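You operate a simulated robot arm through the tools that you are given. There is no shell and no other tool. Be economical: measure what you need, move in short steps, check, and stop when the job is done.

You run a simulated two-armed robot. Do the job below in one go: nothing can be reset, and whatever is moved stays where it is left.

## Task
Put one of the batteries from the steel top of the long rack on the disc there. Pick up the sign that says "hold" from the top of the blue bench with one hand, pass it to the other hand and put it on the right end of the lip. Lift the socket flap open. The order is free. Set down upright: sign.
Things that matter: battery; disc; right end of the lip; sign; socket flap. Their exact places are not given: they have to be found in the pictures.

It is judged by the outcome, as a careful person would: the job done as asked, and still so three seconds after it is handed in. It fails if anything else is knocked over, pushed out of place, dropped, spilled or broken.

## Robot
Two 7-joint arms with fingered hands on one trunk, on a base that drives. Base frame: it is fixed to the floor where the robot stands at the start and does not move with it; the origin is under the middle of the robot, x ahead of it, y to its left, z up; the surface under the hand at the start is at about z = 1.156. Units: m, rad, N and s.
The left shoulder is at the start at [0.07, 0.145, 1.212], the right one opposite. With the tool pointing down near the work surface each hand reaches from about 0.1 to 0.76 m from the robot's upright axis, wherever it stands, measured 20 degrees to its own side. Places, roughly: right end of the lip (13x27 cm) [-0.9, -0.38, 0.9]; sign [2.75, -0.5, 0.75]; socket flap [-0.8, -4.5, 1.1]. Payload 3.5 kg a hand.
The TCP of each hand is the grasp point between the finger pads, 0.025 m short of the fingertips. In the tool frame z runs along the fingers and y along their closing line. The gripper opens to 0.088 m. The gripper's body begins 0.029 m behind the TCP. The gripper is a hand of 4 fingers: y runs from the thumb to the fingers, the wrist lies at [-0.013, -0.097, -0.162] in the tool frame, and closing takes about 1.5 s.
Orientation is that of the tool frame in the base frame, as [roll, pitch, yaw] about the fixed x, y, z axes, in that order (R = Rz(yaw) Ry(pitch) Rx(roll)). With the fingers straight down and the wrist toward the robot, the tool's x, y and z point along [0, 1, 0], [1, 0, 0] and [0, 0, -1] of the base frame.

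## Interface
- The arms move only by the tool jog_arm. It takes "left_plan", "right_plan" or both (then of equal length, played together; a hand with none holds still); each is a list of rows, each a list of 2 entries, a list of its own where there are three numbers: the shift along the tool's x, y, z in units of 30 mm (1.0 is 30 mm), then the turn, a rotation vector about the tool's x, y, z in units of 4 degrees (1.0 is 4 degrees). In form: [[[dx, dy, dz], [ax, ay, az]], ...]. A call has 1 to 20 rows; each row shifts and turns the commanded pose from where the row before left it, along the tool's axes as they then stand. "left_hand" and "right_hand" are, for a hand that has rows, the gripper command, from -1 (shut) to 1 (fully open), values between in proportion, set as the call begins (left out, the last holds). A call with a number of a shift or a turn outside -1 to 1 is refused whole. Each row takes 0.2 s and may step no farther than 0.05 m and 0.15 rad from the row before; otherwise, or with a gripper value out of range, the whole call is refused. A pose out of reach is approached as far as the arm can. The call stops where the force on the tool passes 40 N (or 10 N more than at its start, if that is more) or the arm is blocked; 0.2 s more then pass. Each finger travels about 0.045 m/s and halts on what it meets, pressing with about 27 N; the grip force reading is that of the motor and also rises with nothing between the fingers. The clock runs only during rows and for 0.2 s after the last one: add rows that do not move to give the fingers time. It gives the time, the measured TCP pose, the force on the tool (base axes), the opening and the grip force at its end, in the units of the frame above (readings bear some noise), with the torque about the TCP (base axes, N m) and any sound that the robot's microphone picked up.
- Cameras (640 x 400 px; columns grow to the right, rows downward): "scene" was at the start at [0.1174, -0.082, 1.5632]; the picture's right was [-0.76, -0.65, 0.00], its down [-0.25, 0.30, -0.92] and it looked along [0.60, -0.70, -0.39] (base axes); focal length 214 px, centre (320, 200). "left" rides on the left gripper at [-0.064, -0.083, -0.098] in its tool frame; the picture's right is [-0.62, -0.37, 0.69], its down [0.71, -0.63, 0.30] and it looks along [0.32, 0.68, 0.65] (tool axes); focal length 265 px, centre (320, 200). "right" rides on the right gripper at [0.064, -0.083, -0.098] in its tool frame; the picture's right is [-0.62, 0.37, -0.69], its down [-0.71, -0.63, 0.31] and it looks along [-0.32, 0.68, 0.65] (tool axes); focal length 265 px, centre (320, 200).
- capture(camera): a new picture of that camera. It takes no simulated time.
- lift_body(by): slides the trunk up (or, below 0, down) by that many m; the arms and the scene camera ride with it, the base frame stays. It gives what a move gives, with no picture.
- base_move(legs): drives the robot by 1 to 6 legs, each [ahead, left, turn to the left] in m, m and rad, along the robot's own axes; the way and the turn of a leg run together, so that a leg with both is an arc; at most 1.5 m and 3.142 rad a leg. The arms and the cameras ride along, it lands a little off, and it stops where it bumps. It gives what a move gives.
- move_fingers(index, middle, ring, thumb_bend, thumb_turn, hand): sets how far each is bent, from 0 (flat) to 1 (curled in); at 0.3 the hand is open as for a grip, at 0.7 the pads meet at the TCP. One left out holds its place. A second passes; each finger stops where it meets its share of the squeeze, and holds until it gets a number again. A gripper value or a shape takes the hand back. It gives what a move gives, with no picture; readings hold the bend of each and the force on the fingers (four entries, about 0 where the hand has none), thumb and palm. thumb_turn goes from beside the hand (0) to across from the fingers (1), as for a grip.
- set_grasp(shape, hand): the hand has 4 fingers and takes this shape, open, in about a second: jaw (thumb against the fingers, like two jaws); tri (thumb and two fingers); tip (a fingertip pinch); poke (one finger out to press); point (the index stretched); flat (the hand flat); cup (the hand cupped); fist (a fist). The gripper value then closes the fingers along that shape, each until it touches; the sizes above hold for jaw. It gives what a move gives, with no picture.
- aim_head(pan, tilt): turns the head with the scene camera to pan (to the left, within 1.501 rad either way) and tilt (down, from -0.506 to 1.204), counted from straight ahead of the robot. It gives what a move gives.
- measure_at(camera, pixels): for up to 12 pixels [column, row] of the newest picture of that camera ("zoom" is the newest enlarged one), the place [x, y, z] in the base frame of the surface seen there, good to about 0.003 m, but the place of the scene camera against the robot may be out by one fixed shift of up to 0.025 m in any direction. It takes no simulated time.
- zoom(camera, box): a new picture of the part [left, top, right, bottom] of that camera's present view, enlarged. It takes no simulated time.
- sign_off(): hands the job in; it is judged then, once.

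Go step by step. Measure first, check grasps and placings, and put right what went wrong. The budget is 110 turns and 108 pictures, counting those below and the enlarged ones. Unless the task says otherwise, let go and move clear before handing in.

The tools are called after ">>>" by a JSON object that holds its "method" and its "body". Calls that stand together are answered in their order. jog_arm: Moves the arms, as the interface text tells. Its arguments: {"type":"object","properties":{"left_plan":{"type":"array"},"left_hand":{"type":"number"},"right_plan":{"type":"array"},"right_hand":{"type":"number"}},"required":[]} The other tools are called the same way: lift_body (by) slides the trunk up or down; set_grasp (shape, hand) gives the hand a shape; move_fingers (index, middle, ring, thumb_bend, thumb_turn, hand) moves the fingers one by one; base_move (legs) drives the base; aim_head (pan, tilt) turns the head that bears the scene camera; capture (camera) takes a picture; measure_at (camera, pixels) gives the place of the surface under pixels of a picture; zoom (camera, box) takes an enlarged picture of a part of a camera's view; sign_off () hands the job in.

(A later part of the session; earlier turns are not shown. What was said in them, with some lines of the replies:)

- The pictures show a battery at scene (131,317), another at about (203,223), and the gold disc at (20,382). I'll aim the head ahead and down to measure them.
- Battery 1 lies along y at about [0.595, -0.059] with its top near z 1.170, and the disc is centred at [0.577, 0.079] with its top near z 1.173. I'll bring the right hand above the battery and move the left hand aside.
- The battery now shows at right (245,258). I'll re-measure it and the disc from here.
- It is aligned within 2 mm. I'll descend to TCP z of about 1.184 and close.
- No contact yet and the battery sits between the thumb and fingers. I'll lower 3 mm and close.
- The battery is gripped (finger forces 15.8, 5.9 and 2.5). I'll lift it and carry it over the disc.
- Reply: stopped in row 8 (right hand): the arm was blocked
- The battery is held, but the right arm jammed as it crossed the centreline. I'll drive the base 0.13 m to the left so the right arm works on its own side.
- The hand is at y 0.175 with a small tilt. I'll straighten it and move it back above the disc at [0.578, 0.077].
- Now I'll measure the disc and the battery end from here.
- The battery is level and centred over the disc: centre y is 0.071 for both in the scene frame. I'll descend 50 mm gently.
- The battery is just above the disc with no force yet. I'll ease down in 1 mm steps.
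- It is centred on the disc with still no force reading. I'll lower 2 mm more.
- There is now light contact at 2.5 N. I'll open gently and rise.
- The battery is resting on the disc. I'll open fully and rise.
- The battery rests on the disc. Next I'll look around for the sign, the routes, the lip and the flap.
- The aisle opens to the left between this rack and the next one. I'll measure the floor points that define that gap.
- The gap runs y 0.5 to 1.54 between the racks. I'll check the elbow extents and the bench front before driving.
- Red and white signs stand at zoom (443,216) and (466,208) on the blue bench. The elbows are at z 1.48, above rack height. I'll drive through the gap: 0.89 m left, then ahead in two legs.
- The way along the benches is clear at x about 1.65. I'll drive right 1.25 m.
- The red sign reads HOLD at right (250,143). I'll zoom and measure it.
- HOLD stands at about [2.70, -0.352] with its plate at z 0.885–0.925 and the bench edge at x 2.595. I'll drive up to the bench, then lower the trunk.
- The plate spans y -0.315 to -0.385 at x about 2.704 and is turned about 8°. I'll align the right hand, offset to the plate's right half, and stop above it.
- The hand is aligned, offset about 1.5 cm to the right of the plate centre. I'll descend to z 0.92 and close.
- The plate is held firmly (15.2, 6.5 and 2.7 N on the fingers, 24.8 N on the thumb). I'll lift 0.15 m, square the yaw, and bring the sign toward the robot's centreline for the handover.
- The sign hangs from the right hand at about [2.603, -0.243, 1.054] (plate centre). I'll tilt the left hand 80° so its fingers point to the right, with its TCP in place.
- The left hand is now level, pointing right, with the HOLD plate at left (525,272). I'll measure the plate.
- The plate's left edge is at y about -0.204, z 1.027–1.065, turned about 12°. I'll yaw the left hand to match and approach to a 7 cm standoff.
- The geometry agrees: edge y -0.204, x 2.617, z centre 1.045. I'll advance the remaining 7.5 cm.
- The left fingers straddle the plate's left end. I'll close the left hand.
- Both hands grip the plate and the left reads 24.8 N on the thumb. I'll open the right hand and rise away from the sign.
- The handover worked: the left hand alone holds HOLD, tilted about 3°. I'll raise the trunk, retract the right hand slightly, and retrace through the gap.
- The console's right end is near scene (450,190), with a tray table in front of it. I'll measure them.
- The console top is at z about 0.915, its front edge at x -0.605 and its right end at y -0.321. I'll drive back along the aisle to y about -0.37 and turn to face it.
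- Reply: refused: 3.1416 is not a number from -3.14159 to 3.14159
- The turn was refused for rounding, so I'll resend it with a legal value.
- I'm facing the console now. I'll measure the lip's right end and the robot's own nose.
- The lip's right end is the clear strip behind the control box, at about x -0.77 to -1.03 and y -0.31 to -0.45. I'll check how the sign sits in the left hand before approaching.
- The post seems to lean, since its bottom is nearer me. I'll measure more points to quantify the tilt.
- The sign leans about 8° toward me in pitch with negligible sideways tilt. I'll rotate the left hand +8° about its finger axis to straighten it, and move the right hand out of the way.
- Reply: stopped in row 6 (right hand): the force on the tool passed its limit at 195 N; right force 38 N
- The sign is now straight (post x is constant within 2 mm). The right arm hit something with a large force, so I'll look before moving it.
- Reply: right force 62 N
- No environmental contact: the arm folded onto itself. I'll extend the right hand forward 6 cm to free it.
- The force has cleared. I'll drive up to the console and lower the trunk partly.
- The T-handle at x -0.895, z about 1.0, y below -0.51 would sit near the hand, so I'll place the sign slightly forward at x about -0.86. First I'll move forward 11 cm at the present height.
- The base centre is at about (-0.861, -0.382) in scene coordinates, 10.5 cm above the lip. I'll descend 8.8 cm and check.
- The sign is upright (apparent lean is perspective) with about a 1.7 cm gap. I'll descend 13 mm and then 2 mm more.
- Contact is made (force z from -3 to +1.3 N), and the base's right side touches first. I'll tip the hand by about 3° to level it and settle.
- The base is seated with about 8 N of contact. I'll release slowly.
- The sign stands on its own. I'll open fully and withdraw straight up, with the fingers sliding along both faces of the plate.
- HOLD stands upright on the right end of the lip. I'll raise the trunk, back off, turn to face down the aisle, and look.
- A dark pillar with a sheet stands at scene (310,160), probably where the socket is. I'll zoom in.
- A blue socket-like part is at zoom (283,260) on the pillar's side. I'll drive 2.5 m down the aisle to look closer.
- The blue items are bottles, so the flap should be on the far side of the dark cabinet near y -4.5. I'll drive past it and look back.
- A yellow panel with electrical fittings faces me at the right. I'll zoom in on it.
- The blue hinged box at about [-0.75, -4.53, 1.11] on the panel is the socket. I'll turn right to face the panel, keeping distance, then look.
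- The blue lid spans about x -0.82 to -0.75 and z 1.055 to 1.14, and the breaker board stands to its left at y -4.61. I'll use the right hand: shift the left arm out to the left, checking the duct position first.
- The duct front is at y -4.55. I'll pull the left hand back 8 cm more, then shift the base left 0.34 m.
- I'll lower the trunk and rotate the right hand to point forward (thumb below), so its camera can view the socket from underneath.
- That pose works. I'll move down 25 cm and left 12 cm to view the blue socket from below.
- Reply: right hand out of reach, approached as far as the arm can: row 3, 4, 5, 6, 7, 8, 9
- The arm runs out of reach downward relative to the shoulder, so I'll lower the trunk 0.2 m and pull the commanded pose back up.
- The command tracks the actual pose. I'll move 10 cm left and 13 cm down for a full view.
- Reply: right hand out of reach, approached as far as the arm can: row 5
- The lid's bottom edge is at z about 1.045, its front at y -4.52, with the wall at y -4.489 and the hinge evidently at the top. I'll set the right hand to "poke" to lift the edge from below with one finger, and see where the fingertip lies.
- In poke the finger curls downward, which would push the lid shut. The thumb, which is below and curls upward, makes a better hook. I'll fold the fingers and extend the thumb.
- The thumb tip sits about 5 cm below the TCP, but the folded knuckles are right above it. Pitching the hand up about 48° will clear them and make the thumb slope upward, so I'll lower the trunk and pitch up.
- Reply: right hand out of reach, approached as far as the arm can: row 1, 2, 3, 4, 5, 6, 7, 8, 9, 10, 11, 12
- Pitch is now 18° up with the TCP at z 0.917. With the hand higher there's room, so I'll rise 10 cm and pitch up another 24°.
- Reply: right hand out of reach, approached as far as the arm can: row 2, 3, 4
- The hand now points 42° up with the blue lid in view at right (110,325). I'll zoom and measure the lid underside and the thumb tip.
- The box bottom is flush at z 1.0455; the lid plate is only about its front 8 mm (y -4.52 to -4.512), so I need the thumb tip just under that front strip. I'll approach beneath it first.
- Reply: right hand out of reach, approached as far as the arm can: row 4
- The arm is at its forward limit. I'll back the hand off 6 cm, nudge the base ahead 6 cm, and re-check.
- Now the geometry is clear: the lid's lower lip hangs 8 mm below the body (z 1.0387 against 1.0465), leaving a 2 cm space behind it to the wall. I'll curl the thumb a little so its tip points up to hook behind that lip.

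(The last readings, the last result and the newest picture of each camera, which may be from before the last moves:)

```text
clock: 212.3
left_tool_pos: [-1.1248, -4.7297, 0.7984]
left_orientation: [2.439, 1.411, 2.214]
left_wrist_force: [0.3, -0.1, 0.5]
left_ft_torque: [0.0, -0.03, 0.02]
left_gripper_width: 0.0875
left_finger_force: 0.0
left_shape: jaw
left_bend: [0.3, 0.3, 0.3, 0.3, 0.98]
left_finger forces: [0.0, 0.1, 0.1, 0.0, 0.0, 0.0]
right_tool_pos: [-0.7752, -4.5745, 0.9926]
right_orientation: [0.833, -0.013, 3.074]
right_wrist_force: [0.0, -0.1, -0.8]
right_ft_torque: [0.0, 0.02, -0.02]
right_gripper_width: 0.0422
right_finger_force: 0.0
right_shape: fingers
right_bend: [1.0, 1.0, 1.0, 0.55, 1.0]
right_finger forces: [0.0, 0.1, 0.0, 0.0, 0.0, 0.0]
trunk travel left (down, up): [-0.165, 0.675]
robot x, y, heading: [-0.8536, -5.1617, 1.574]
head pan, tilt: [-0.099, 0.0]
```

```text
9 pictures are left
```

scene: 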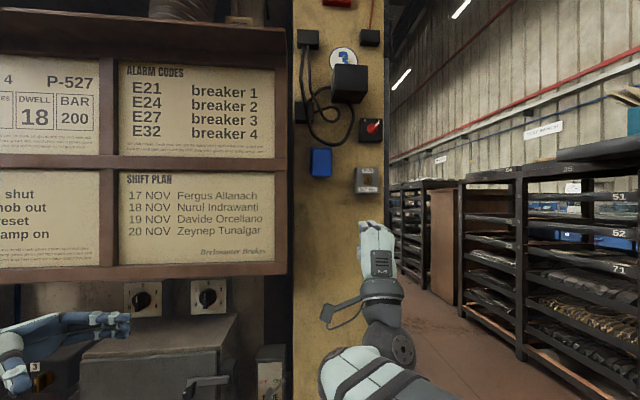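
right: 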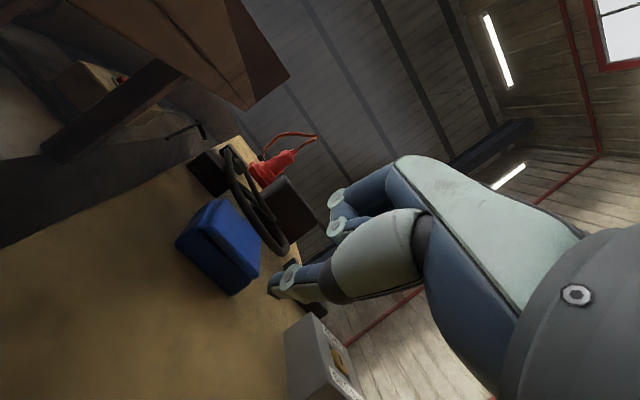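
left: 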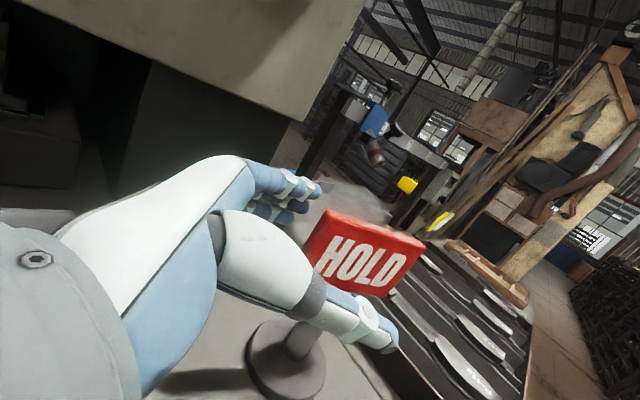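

>>> {"method": "measure_at", "body": {"camera": "right", "pixels": [[270, 280], [272, 288], [275, 294], [285, 278], [290, 290], [310, 275], [318, 282], [338, 228], [340, 200]]}}

```text
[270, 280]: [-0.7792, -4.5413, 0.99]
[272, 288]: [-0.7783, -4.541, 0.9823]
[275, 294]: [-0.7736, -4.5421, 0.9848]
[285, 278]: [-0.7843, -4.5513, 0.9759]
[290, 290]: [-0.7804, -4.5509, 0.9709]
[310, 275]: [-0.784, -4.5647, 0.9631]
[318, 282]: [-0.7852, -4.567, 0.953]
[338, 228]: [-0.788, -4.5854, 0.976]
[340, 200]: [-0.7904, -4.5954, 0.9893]
```

The thumb now hooks upward at about 55°, tip at about [-0.777, -4.540, 0.994]. I'll move it forward under the box behind the lip, staying below, then up in small steps.

>>> {"method": "jog_arm", "body": {"right_plan": [[[0.055, -0.09, 0.84], [0, 0, 0]], [[0.055, -0.09, 0.84], [0, 0, 0]], [[0, 0, 0], [0, 0, 0]]]}}

>>> {"method": "zoom", "body": {"camera": "right", "box": [160, 180, 340, 340]}}

```text
clock: 213.1
left_tool_pos: [-1.125, -4.7284, 0.7991]
left_orientation: [2.448, 1.41, 2.225]
left_wrist_force: [-0.1, -0.2, -0.6]
left_ft_torque: [0.0, 0.0, 0.01]
left_gripper_width: 0.0878
left_finger_force: 0.1
left_shape: jaw
left_bend: [0.3, 0.3, 0.3, 0.3, 0.98]
left_finger forces: [0.1, 0.0, 0.1, 0.0, 0.0, 0.1]
right_tool_pos: [-0.7776, -4.5345, 1.0225]
right_orientation: [0.834, -0.013, 3.074]
right_wrist_force: [-0.6, -0.4, -0.6]
right_ft_torque: [0.01, -0.02, -0.04]
right_gripper_width: 0.0422
right_finger_force: 0.0
right_shape: fingers
right_bend: [1.0, 1.0, 1.0, 0.55, 1.0]
right_finger forces: [0.1, 0.0, 0.0, 0.0, 0.1, 0.1]
trunk travel left (down, up): [-0.165, 0.675]
robot x, y, heading: [-0.8556, -5.1602, 1.572]
head pan, tilt: [-0.099, 0.0]
```

```text
2.50 times, centred on (250, 260) of right
```

zoom: 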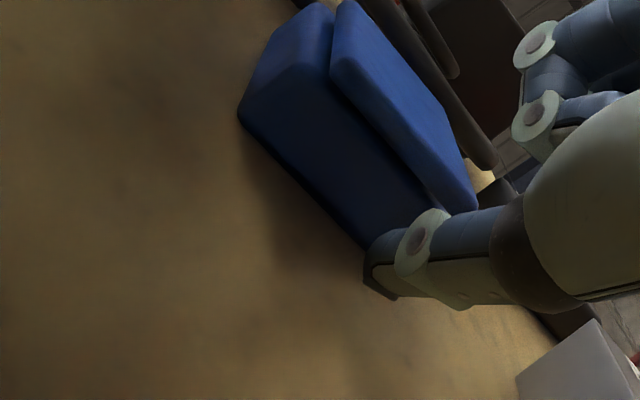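

No contact yet, and the thumb tip is under the body's right-hand part. I'll raise in small steps.

>>> {"method": "jog_arm", "body": {"right_plan": [[[0, 0.13, 0.12], [0, 0, 0]], [[0, 0.13, 0.12], [0, 0, 0]], [[0, 0.13, 0.12], [0, 0, 0]], [[0, 0.06, 0.055], [0, 0, 0]], [[0, 0, 0], [0, 0, 0]]]}}

>>> {"method": "measure_at", "body": {"camera": "zoom", "pixels": [[375, 260], [385, 280], [370, 285], [400, 240], [420, 200], [380, 170]]}}

```text
clock: 214.3
left_tool_pos: [-1.1244, -4.7289, 0.7981]
left_orientation: [2.448, 1.411, 2.223]
left_wrist_force: [-0.1, -0.7, -1.0]
left_ft_torque: [0.01, -0.04, -0.01]
left_gripper_width: 0.0878
left_finger_force: 0.0
left_shape: jaw
left_bend: [0.3, 0.3, 0.3, 0.3, 0.98]
left_finger forces: [0.1, 0.0, 0.1, 0.0, 0.1, 0.0]
right_tool_pos: [-0.7747, -4.5312, 1.0407]
right_orientation: [0.833, -0.013, 3.074]
right_wrist_force: [0.2, 0.5, -0.6]
right_ft_torque: [-0.01, 0.0, -0.04]
right_gripper_width: 0.042
right_finger_force: 0.0
right_shape: fingers
right_bend: [1.0, 1.0, 1.0, 0.55, 1.0]
right_finger forces: [0.0, 0.0, 0.0, 0.0, 0.0, 0.0]
trunk travel left (down, up): [-0.165, 0.675]
robot x, y, heading: [-0.8563, -5.1628, 1.568]
head pan, tilt: [-0.099, 0.0]
```

```text
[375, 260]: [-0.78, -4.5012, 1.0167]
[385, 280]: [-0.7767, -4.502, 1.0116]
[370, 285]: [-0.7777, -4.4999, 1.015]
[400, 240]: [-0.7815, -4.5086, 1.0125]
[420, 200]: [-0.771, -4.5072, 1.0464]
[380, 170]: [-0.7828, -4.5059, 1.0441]
```

Still no force. I'll raise 5 mm more in small steps until it touches the underside.

>>> {"method": "jog_arm", "body": {"right_plan": [[[0, 0.05, 0.04], [0, 0, 0]], [[0, 0.05, 0.04], [0, 0, 0]], [[0, 0.04, 0.03], [0, 0, 0]], [[0, 0, 0], [0, 0, 0]]]}}

>>> {"method": "zoom", "body": {"camera": "right", "box": [180, 140, 340, 300]}}

```text
clock: 215.3
left_tool_pos: [-1.1244, -4.7281, 0.7981]
left_orientation: [2.446, 1.411, 2.223]
left_wrist_force: [-0.4, 0.4, -0.5]
left_ft_torque: [0.0, 0.0, -0.01]
left_gripper_width: 0.0876
left_finger_force: 0.0
left_shape: jaw
left_bend: [0.3, 0.3, 0.3, 0.3, 0.98]
left_finger forces: [0.0, 0.0, 0.1, 0.0, 0.1, 0.0]
right_tool_pos: [-0.7746, -4.5332, 1.0459]
right_orientation: [0.833, -0.013, 3.076]
right_wrist_force: [-0.6, -2.1, -6.4]
right_ft_torque: [-0.18, 0.01, 0.04]
right_gripper_width: 0.043
right_finger_force: 3.1
right_shape: fingers
right_bend: [1.0, 1.0, 1.0, 0.53, 1.0]
right_finger forces: [0.0, 0.1, 0.0, 0.0, 5.4, 0.0]
trunk travel left (down, up): [-0.165, 0.675]
robot x, y, heading: [-0.8524, -5.1638, 1.568]
head pan, tilt: [-0.099, 0.0]
```

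```text
2.50 times, centred on (260, 220) of right
```

zoom: 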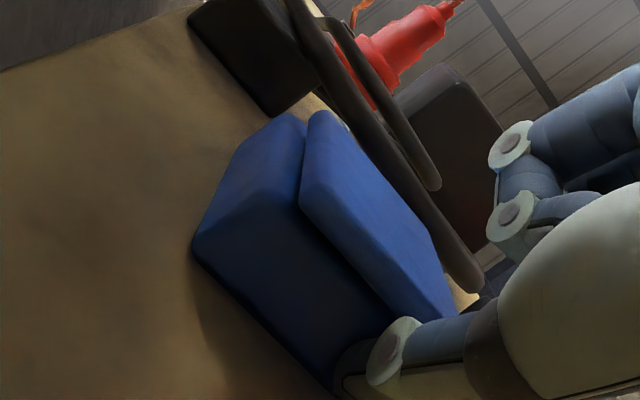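

Contact: the thumb reads 5.4 N against the underside. I'll pull back toward me about 4 cm with a slight rise, to swing the lip out.

>>> {"method": "jog_arm", "body": {"right_plan": [[[-0.018, 0.19, -0.18], [0, 0, 0]], [[-0.018, 0.2, -0.18], [0, 0, 0]], [[-0.018, 0.21, -0.17], [0, 0, 0]], [[-0.018, 0.22, -0.17], [0, 0, 0]], [[-0.018, 0.23, -0.16], [0, 0, 0]], [[0, 0, 0], [0, 0, 0]]]}}

>>> {"method": "zoom", "body": {"camera": "right", "box": [140, 140, 340, 320]}}

```text
clock: 216.7
left_tool_pos: [-1.1249, -4.7298, 0.7985]
left_orientation: [2.43, 1.409, 2.205]
left_wrist_force: [0.1, 0.9, -0.2]
left_ft_torque: [0.01, 0.01, -0.02]
left_gripper_width: 0.0877
left_finger_force: 0.0
left_shape: jaw
left_bend: [0.3, 0.3, 0.3, 0.3, 0.98]
left_finger forces: [0.1, 0.0, 0.0, 0.1, 0.0, 0.0]
right_tool_pos: [-0.7751, -4.5748, 1.052]
right_orientation: [0.833, -0.012, 3.075]
right_wrist_force: [0.2, 0.3, -0.5]
right_ft_torque: [0.01, 0.02, -0.05]
right_gripper_width: 0.0424
right_finger_force: 0.1
right_shape: fingers
right_bend: [1.0, 1.0, 1.0, 0.55, 1.0]
right_finger forces: [0.0, 0.1, 0.1, 0.0, 0.1, 0.0]
trunk travel left (down, up): [-0.165, 0.675]
robot x, y, heading: [-0.853, -5.1605, 1.569]
head pan, tilt: [-0.099, 0.0]
```

```text
2.22 times, centred on (240, 230) of right
```

zoom: 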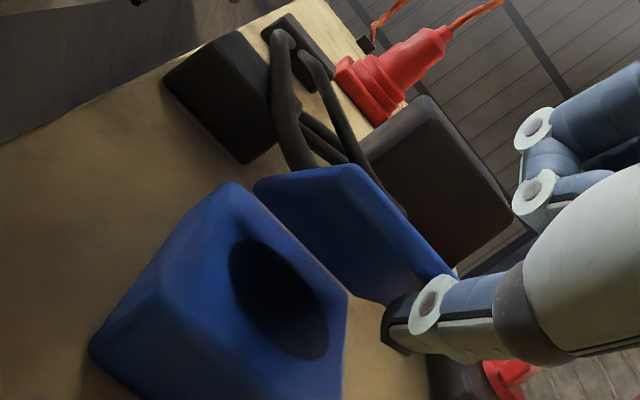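

The flap has swung open and the socket hole is visible. I'll continue upward to lift it fully.

>>> {"method": "jog_arm", "body": {"right_plan": [[[0, 0.48, 0.14], [0, 0, 0]], [[0, 0.48, 0.14], [0, 0, 0]], [[0, 0.48, 0.14], [0, 0, 0]], [[0, 0.15, 0.5], [0, 0, 0]], [[0, 0.15, 0.5], [0, 0, 0]], [[0, 0, 0], [0, 0, 0]]]}}

>>> {"method": "capture", "body": {"camera": "right"}}

```text
clock: 218.3
left_tool_pos: [-1.1242, -4.731, 0.8001]
left_orientation: [2.432, 1.409, 2.207]
left_wrist_force: [0.1, -0.3, 0.0]
left_ft_torque: [-0.02, -0.02, 0.0]
left_gripper_width: 0.088
left_finger_force: 0.0
left_shape: jaw
left_bend: [0.3, 0.3, 0.3, 0.3, 0.98]
left_finger forces: [0.0, 0.0, 0.1, 0.0, 0.1, 0.1]
right_tool_pos: [-0.7774, -4.5794, 1.1179]
right_orientation: [0.833, -0.008, 3.08]
right_wrist_force: [-1.8, -19.4, -21.8]
right_ft_torque: [-0.79, 0.13, -0.02]
right_gripper_width: 0.0433
right_finger_force: 13.0
right_shape: fingers
right_bend: [1.0, 1.0, 1.0, 0.54, 1.0]
right_finger forces: [0.0, 0.0, 0.0, 0.0, 26.0, 0.0]
trunk travel left (down, up): [-0.165, 0.675]
robot x, y, heading: [-0.8535, -5.1596, 1.57]
head pan, tilt: [-0.099, 0.0]
stopped in row 6 (right hand): the force on the tool passed its limit at 41 N (the readings are from after the stop); the commanded pose is now the measured one
```

```text
5 pictures are left
```

right: 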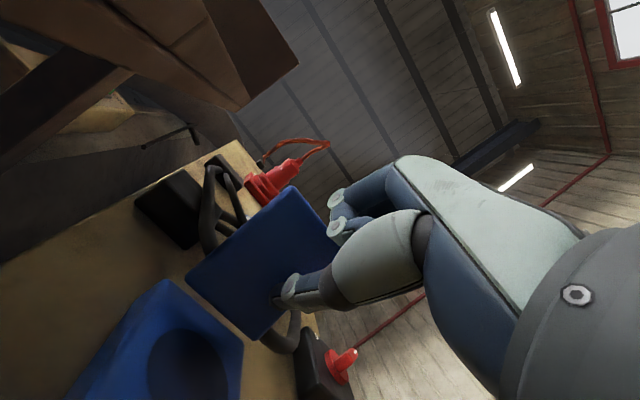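

The lid is up against its stop or the cable (41 N). I'll measure its angle.

>>> {"method": "measure_at", "body": {"camera": "right", "pixels": [[200, 275], [255, 325], [290, 200], [325, 245], [240, 260], [270, 240], [160, 295], [230, 345]]}}

```text
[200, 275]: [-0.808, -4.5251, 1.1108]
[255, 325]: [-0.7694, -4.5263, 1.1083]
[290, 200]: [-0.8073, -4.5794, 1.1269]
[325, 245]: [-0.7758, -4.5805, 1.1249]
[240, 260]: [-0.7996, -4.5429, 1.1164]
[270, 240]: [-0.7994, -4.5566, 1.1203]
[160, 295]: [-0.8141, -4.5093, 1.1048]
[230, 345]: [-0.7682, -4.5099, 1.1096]
```

The lid stands about 16° above horizontal, i.e. opened past 105°. I'll back off down and out, then check it stays.

>>> {"method": "jog_arm", "body": {"right_plan": [[[0, -0.12, -0.11], [0, 0, 0]], [[-0.05, 0.2, -0.716], [0, 0, 0]], [[-0.05, 0.2, -0.716], [0, 0, 0]], [[-0.05, 0.2, -0.716], [0, 0, 0]], [[-0.05, 0.2, -0.716], [0, 0, 0]], [[0, 0, 0], [0, 0, 0]]]}}

>>> {"method": "capture", "body": {"camera": "right"}}

```text
clock: 219.7
left_tool_pos: [-1.1241, -4.7294, 0.7976]
left_orientation: [2.444, 1.409, 2.22]
left_wrist_force: [0.1, -0.1, 0.5]
left_ft_torque: [-0.01, -0.02, 0.0]
left_gripper_width: 0.0878
left_finger_force: 0.1
left_shape: jaw
left_bend: [0.3, 0.3, 0.3, 0.3, 0.98]
left_finger forces: [0.0, 0.0, 0.1, 0.1, 0.0, 0.1]
right_tool_pos: [-0.7761, -4.6581, 1.0725]
right_orientation: [0.833, -0.01, 3.078]
right_wrist_force: [-0.6, -0.1, 0.0]
right_ft_torque: [-0.01, 0.02, 0.01]
right_gripper_width: 0.042
right_finger_force: 0.1
right_shape: fingers
right_bend: [1.0, 1.0, 1.0, 0.55, 1.0]
right_finger forces: [0.0, 0.0, 0.0, 0.0, 0.1, 0.1]
trunk travel left (down, up): [-0.165, 0.675]
robot x, y, heading: [-0.8548, -5.1655, 1.567]
head pan, tilt: [-0.099, 0.0]
```

```text
4 pictures are left
```

right: 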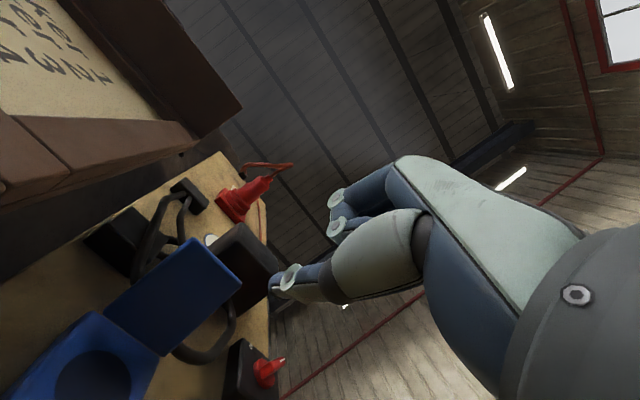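

>>> {"method": "measure_at", "body": {"camera": "right", "pixels": [[115, 310], [160, 345], [195, 245], [235, 280], [175, 290], [85, 330]]}}

>>> {"method": "jog_arm", "body": {"right_plan": [[[-0.05, 0.2, -0.716], [0, 0, 0]], [[-0.05, 0.4, -0.716], [0, 0, 0]], [[-0.05, 0.4, -0.716], [0, 0, 0]], [[0, 0, 0], [0, 0, 0]], [[0, 0, 0], [0, 0, 0]], [[0, 0, 0], [0, 0, 0]], [[0, 0, 0], [0, 0, 0]], [[0, 0, 0], [0, 0, 0]], [[0, 0, 0], [0, 0, 0]], [[0, 0, 0], [0, 0, 0]]]}}

>>> {"method": "capture", "body": {"camera": "right"}}

```text
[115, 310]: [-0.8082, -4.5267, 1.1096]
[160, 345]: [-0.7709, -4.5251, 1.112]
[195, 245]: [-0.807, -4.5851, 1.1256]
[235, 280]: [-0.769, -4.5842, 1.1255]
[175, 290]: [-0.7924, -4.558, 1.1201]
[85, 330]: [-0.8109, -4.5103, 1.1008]
```

```text
clock: 221.9
left_tool_pos: [-1.1255, -4.729, 0.798]
left_orientation: [2.447, 1.409, 2.223]
left_wrist_force: [0.0, 1.0, 0.1]
left_ft_torque: [-0.01, -0.01, 0.0]
left_gripper_width: 0.0878
left_finger_force: 0.0
left_shape: jaw
left_bend: [0.3, 0.3, 0.3, 0.3, 0.98]
left_finger forces: [0.0, 0.1, 0.0, 0.0, 0.0, 0.0]
right_tool_pos: [-0.7751, -4.7261, 1.0509]
right_orientation: [0.834, -0.011, 3.078]
right_wrist_force: [0.0, 0.2, -0.2]
right_ft_torque: [0.0, 0.04, 0.03]
right_gripper_width: 0.0418
right_finger_force: 0.1
right_shape: fingers
right_bend: [1.0, 1.0, 1.0, 0.55, 1.0]
right_finger forces: [0.1, 0.0, 0.1, 0.1, 0.0, 0.0]
trunk travel left (down, up): [-0.165, 0.675]
robot x, y, heading: [-0.8533, -5.1628, 1.575]
head pan, tilt: [-0.099, 0.0]
```

```text
3 pictures are left
```

right: 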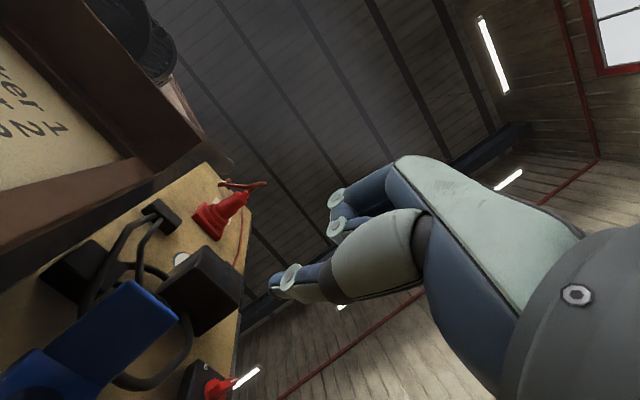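

The flap stays open by itself at about 105° with the hand clear. The battery rests on the disc and the HOLD sign stands on the lip's right end, so I'm handing in.

>>> {"method": "sign_off", "body": {}}

```text
The job is handed in.
```

All three parts are done, and I handed the job in:
- **Battery:** it rests on the disc.
- **HOLD sign:** I passed it from the right hand to the left, and it stands upright on the right end of the lip.
- **Socket flap:** it is open at about 105° and stays there on its own.
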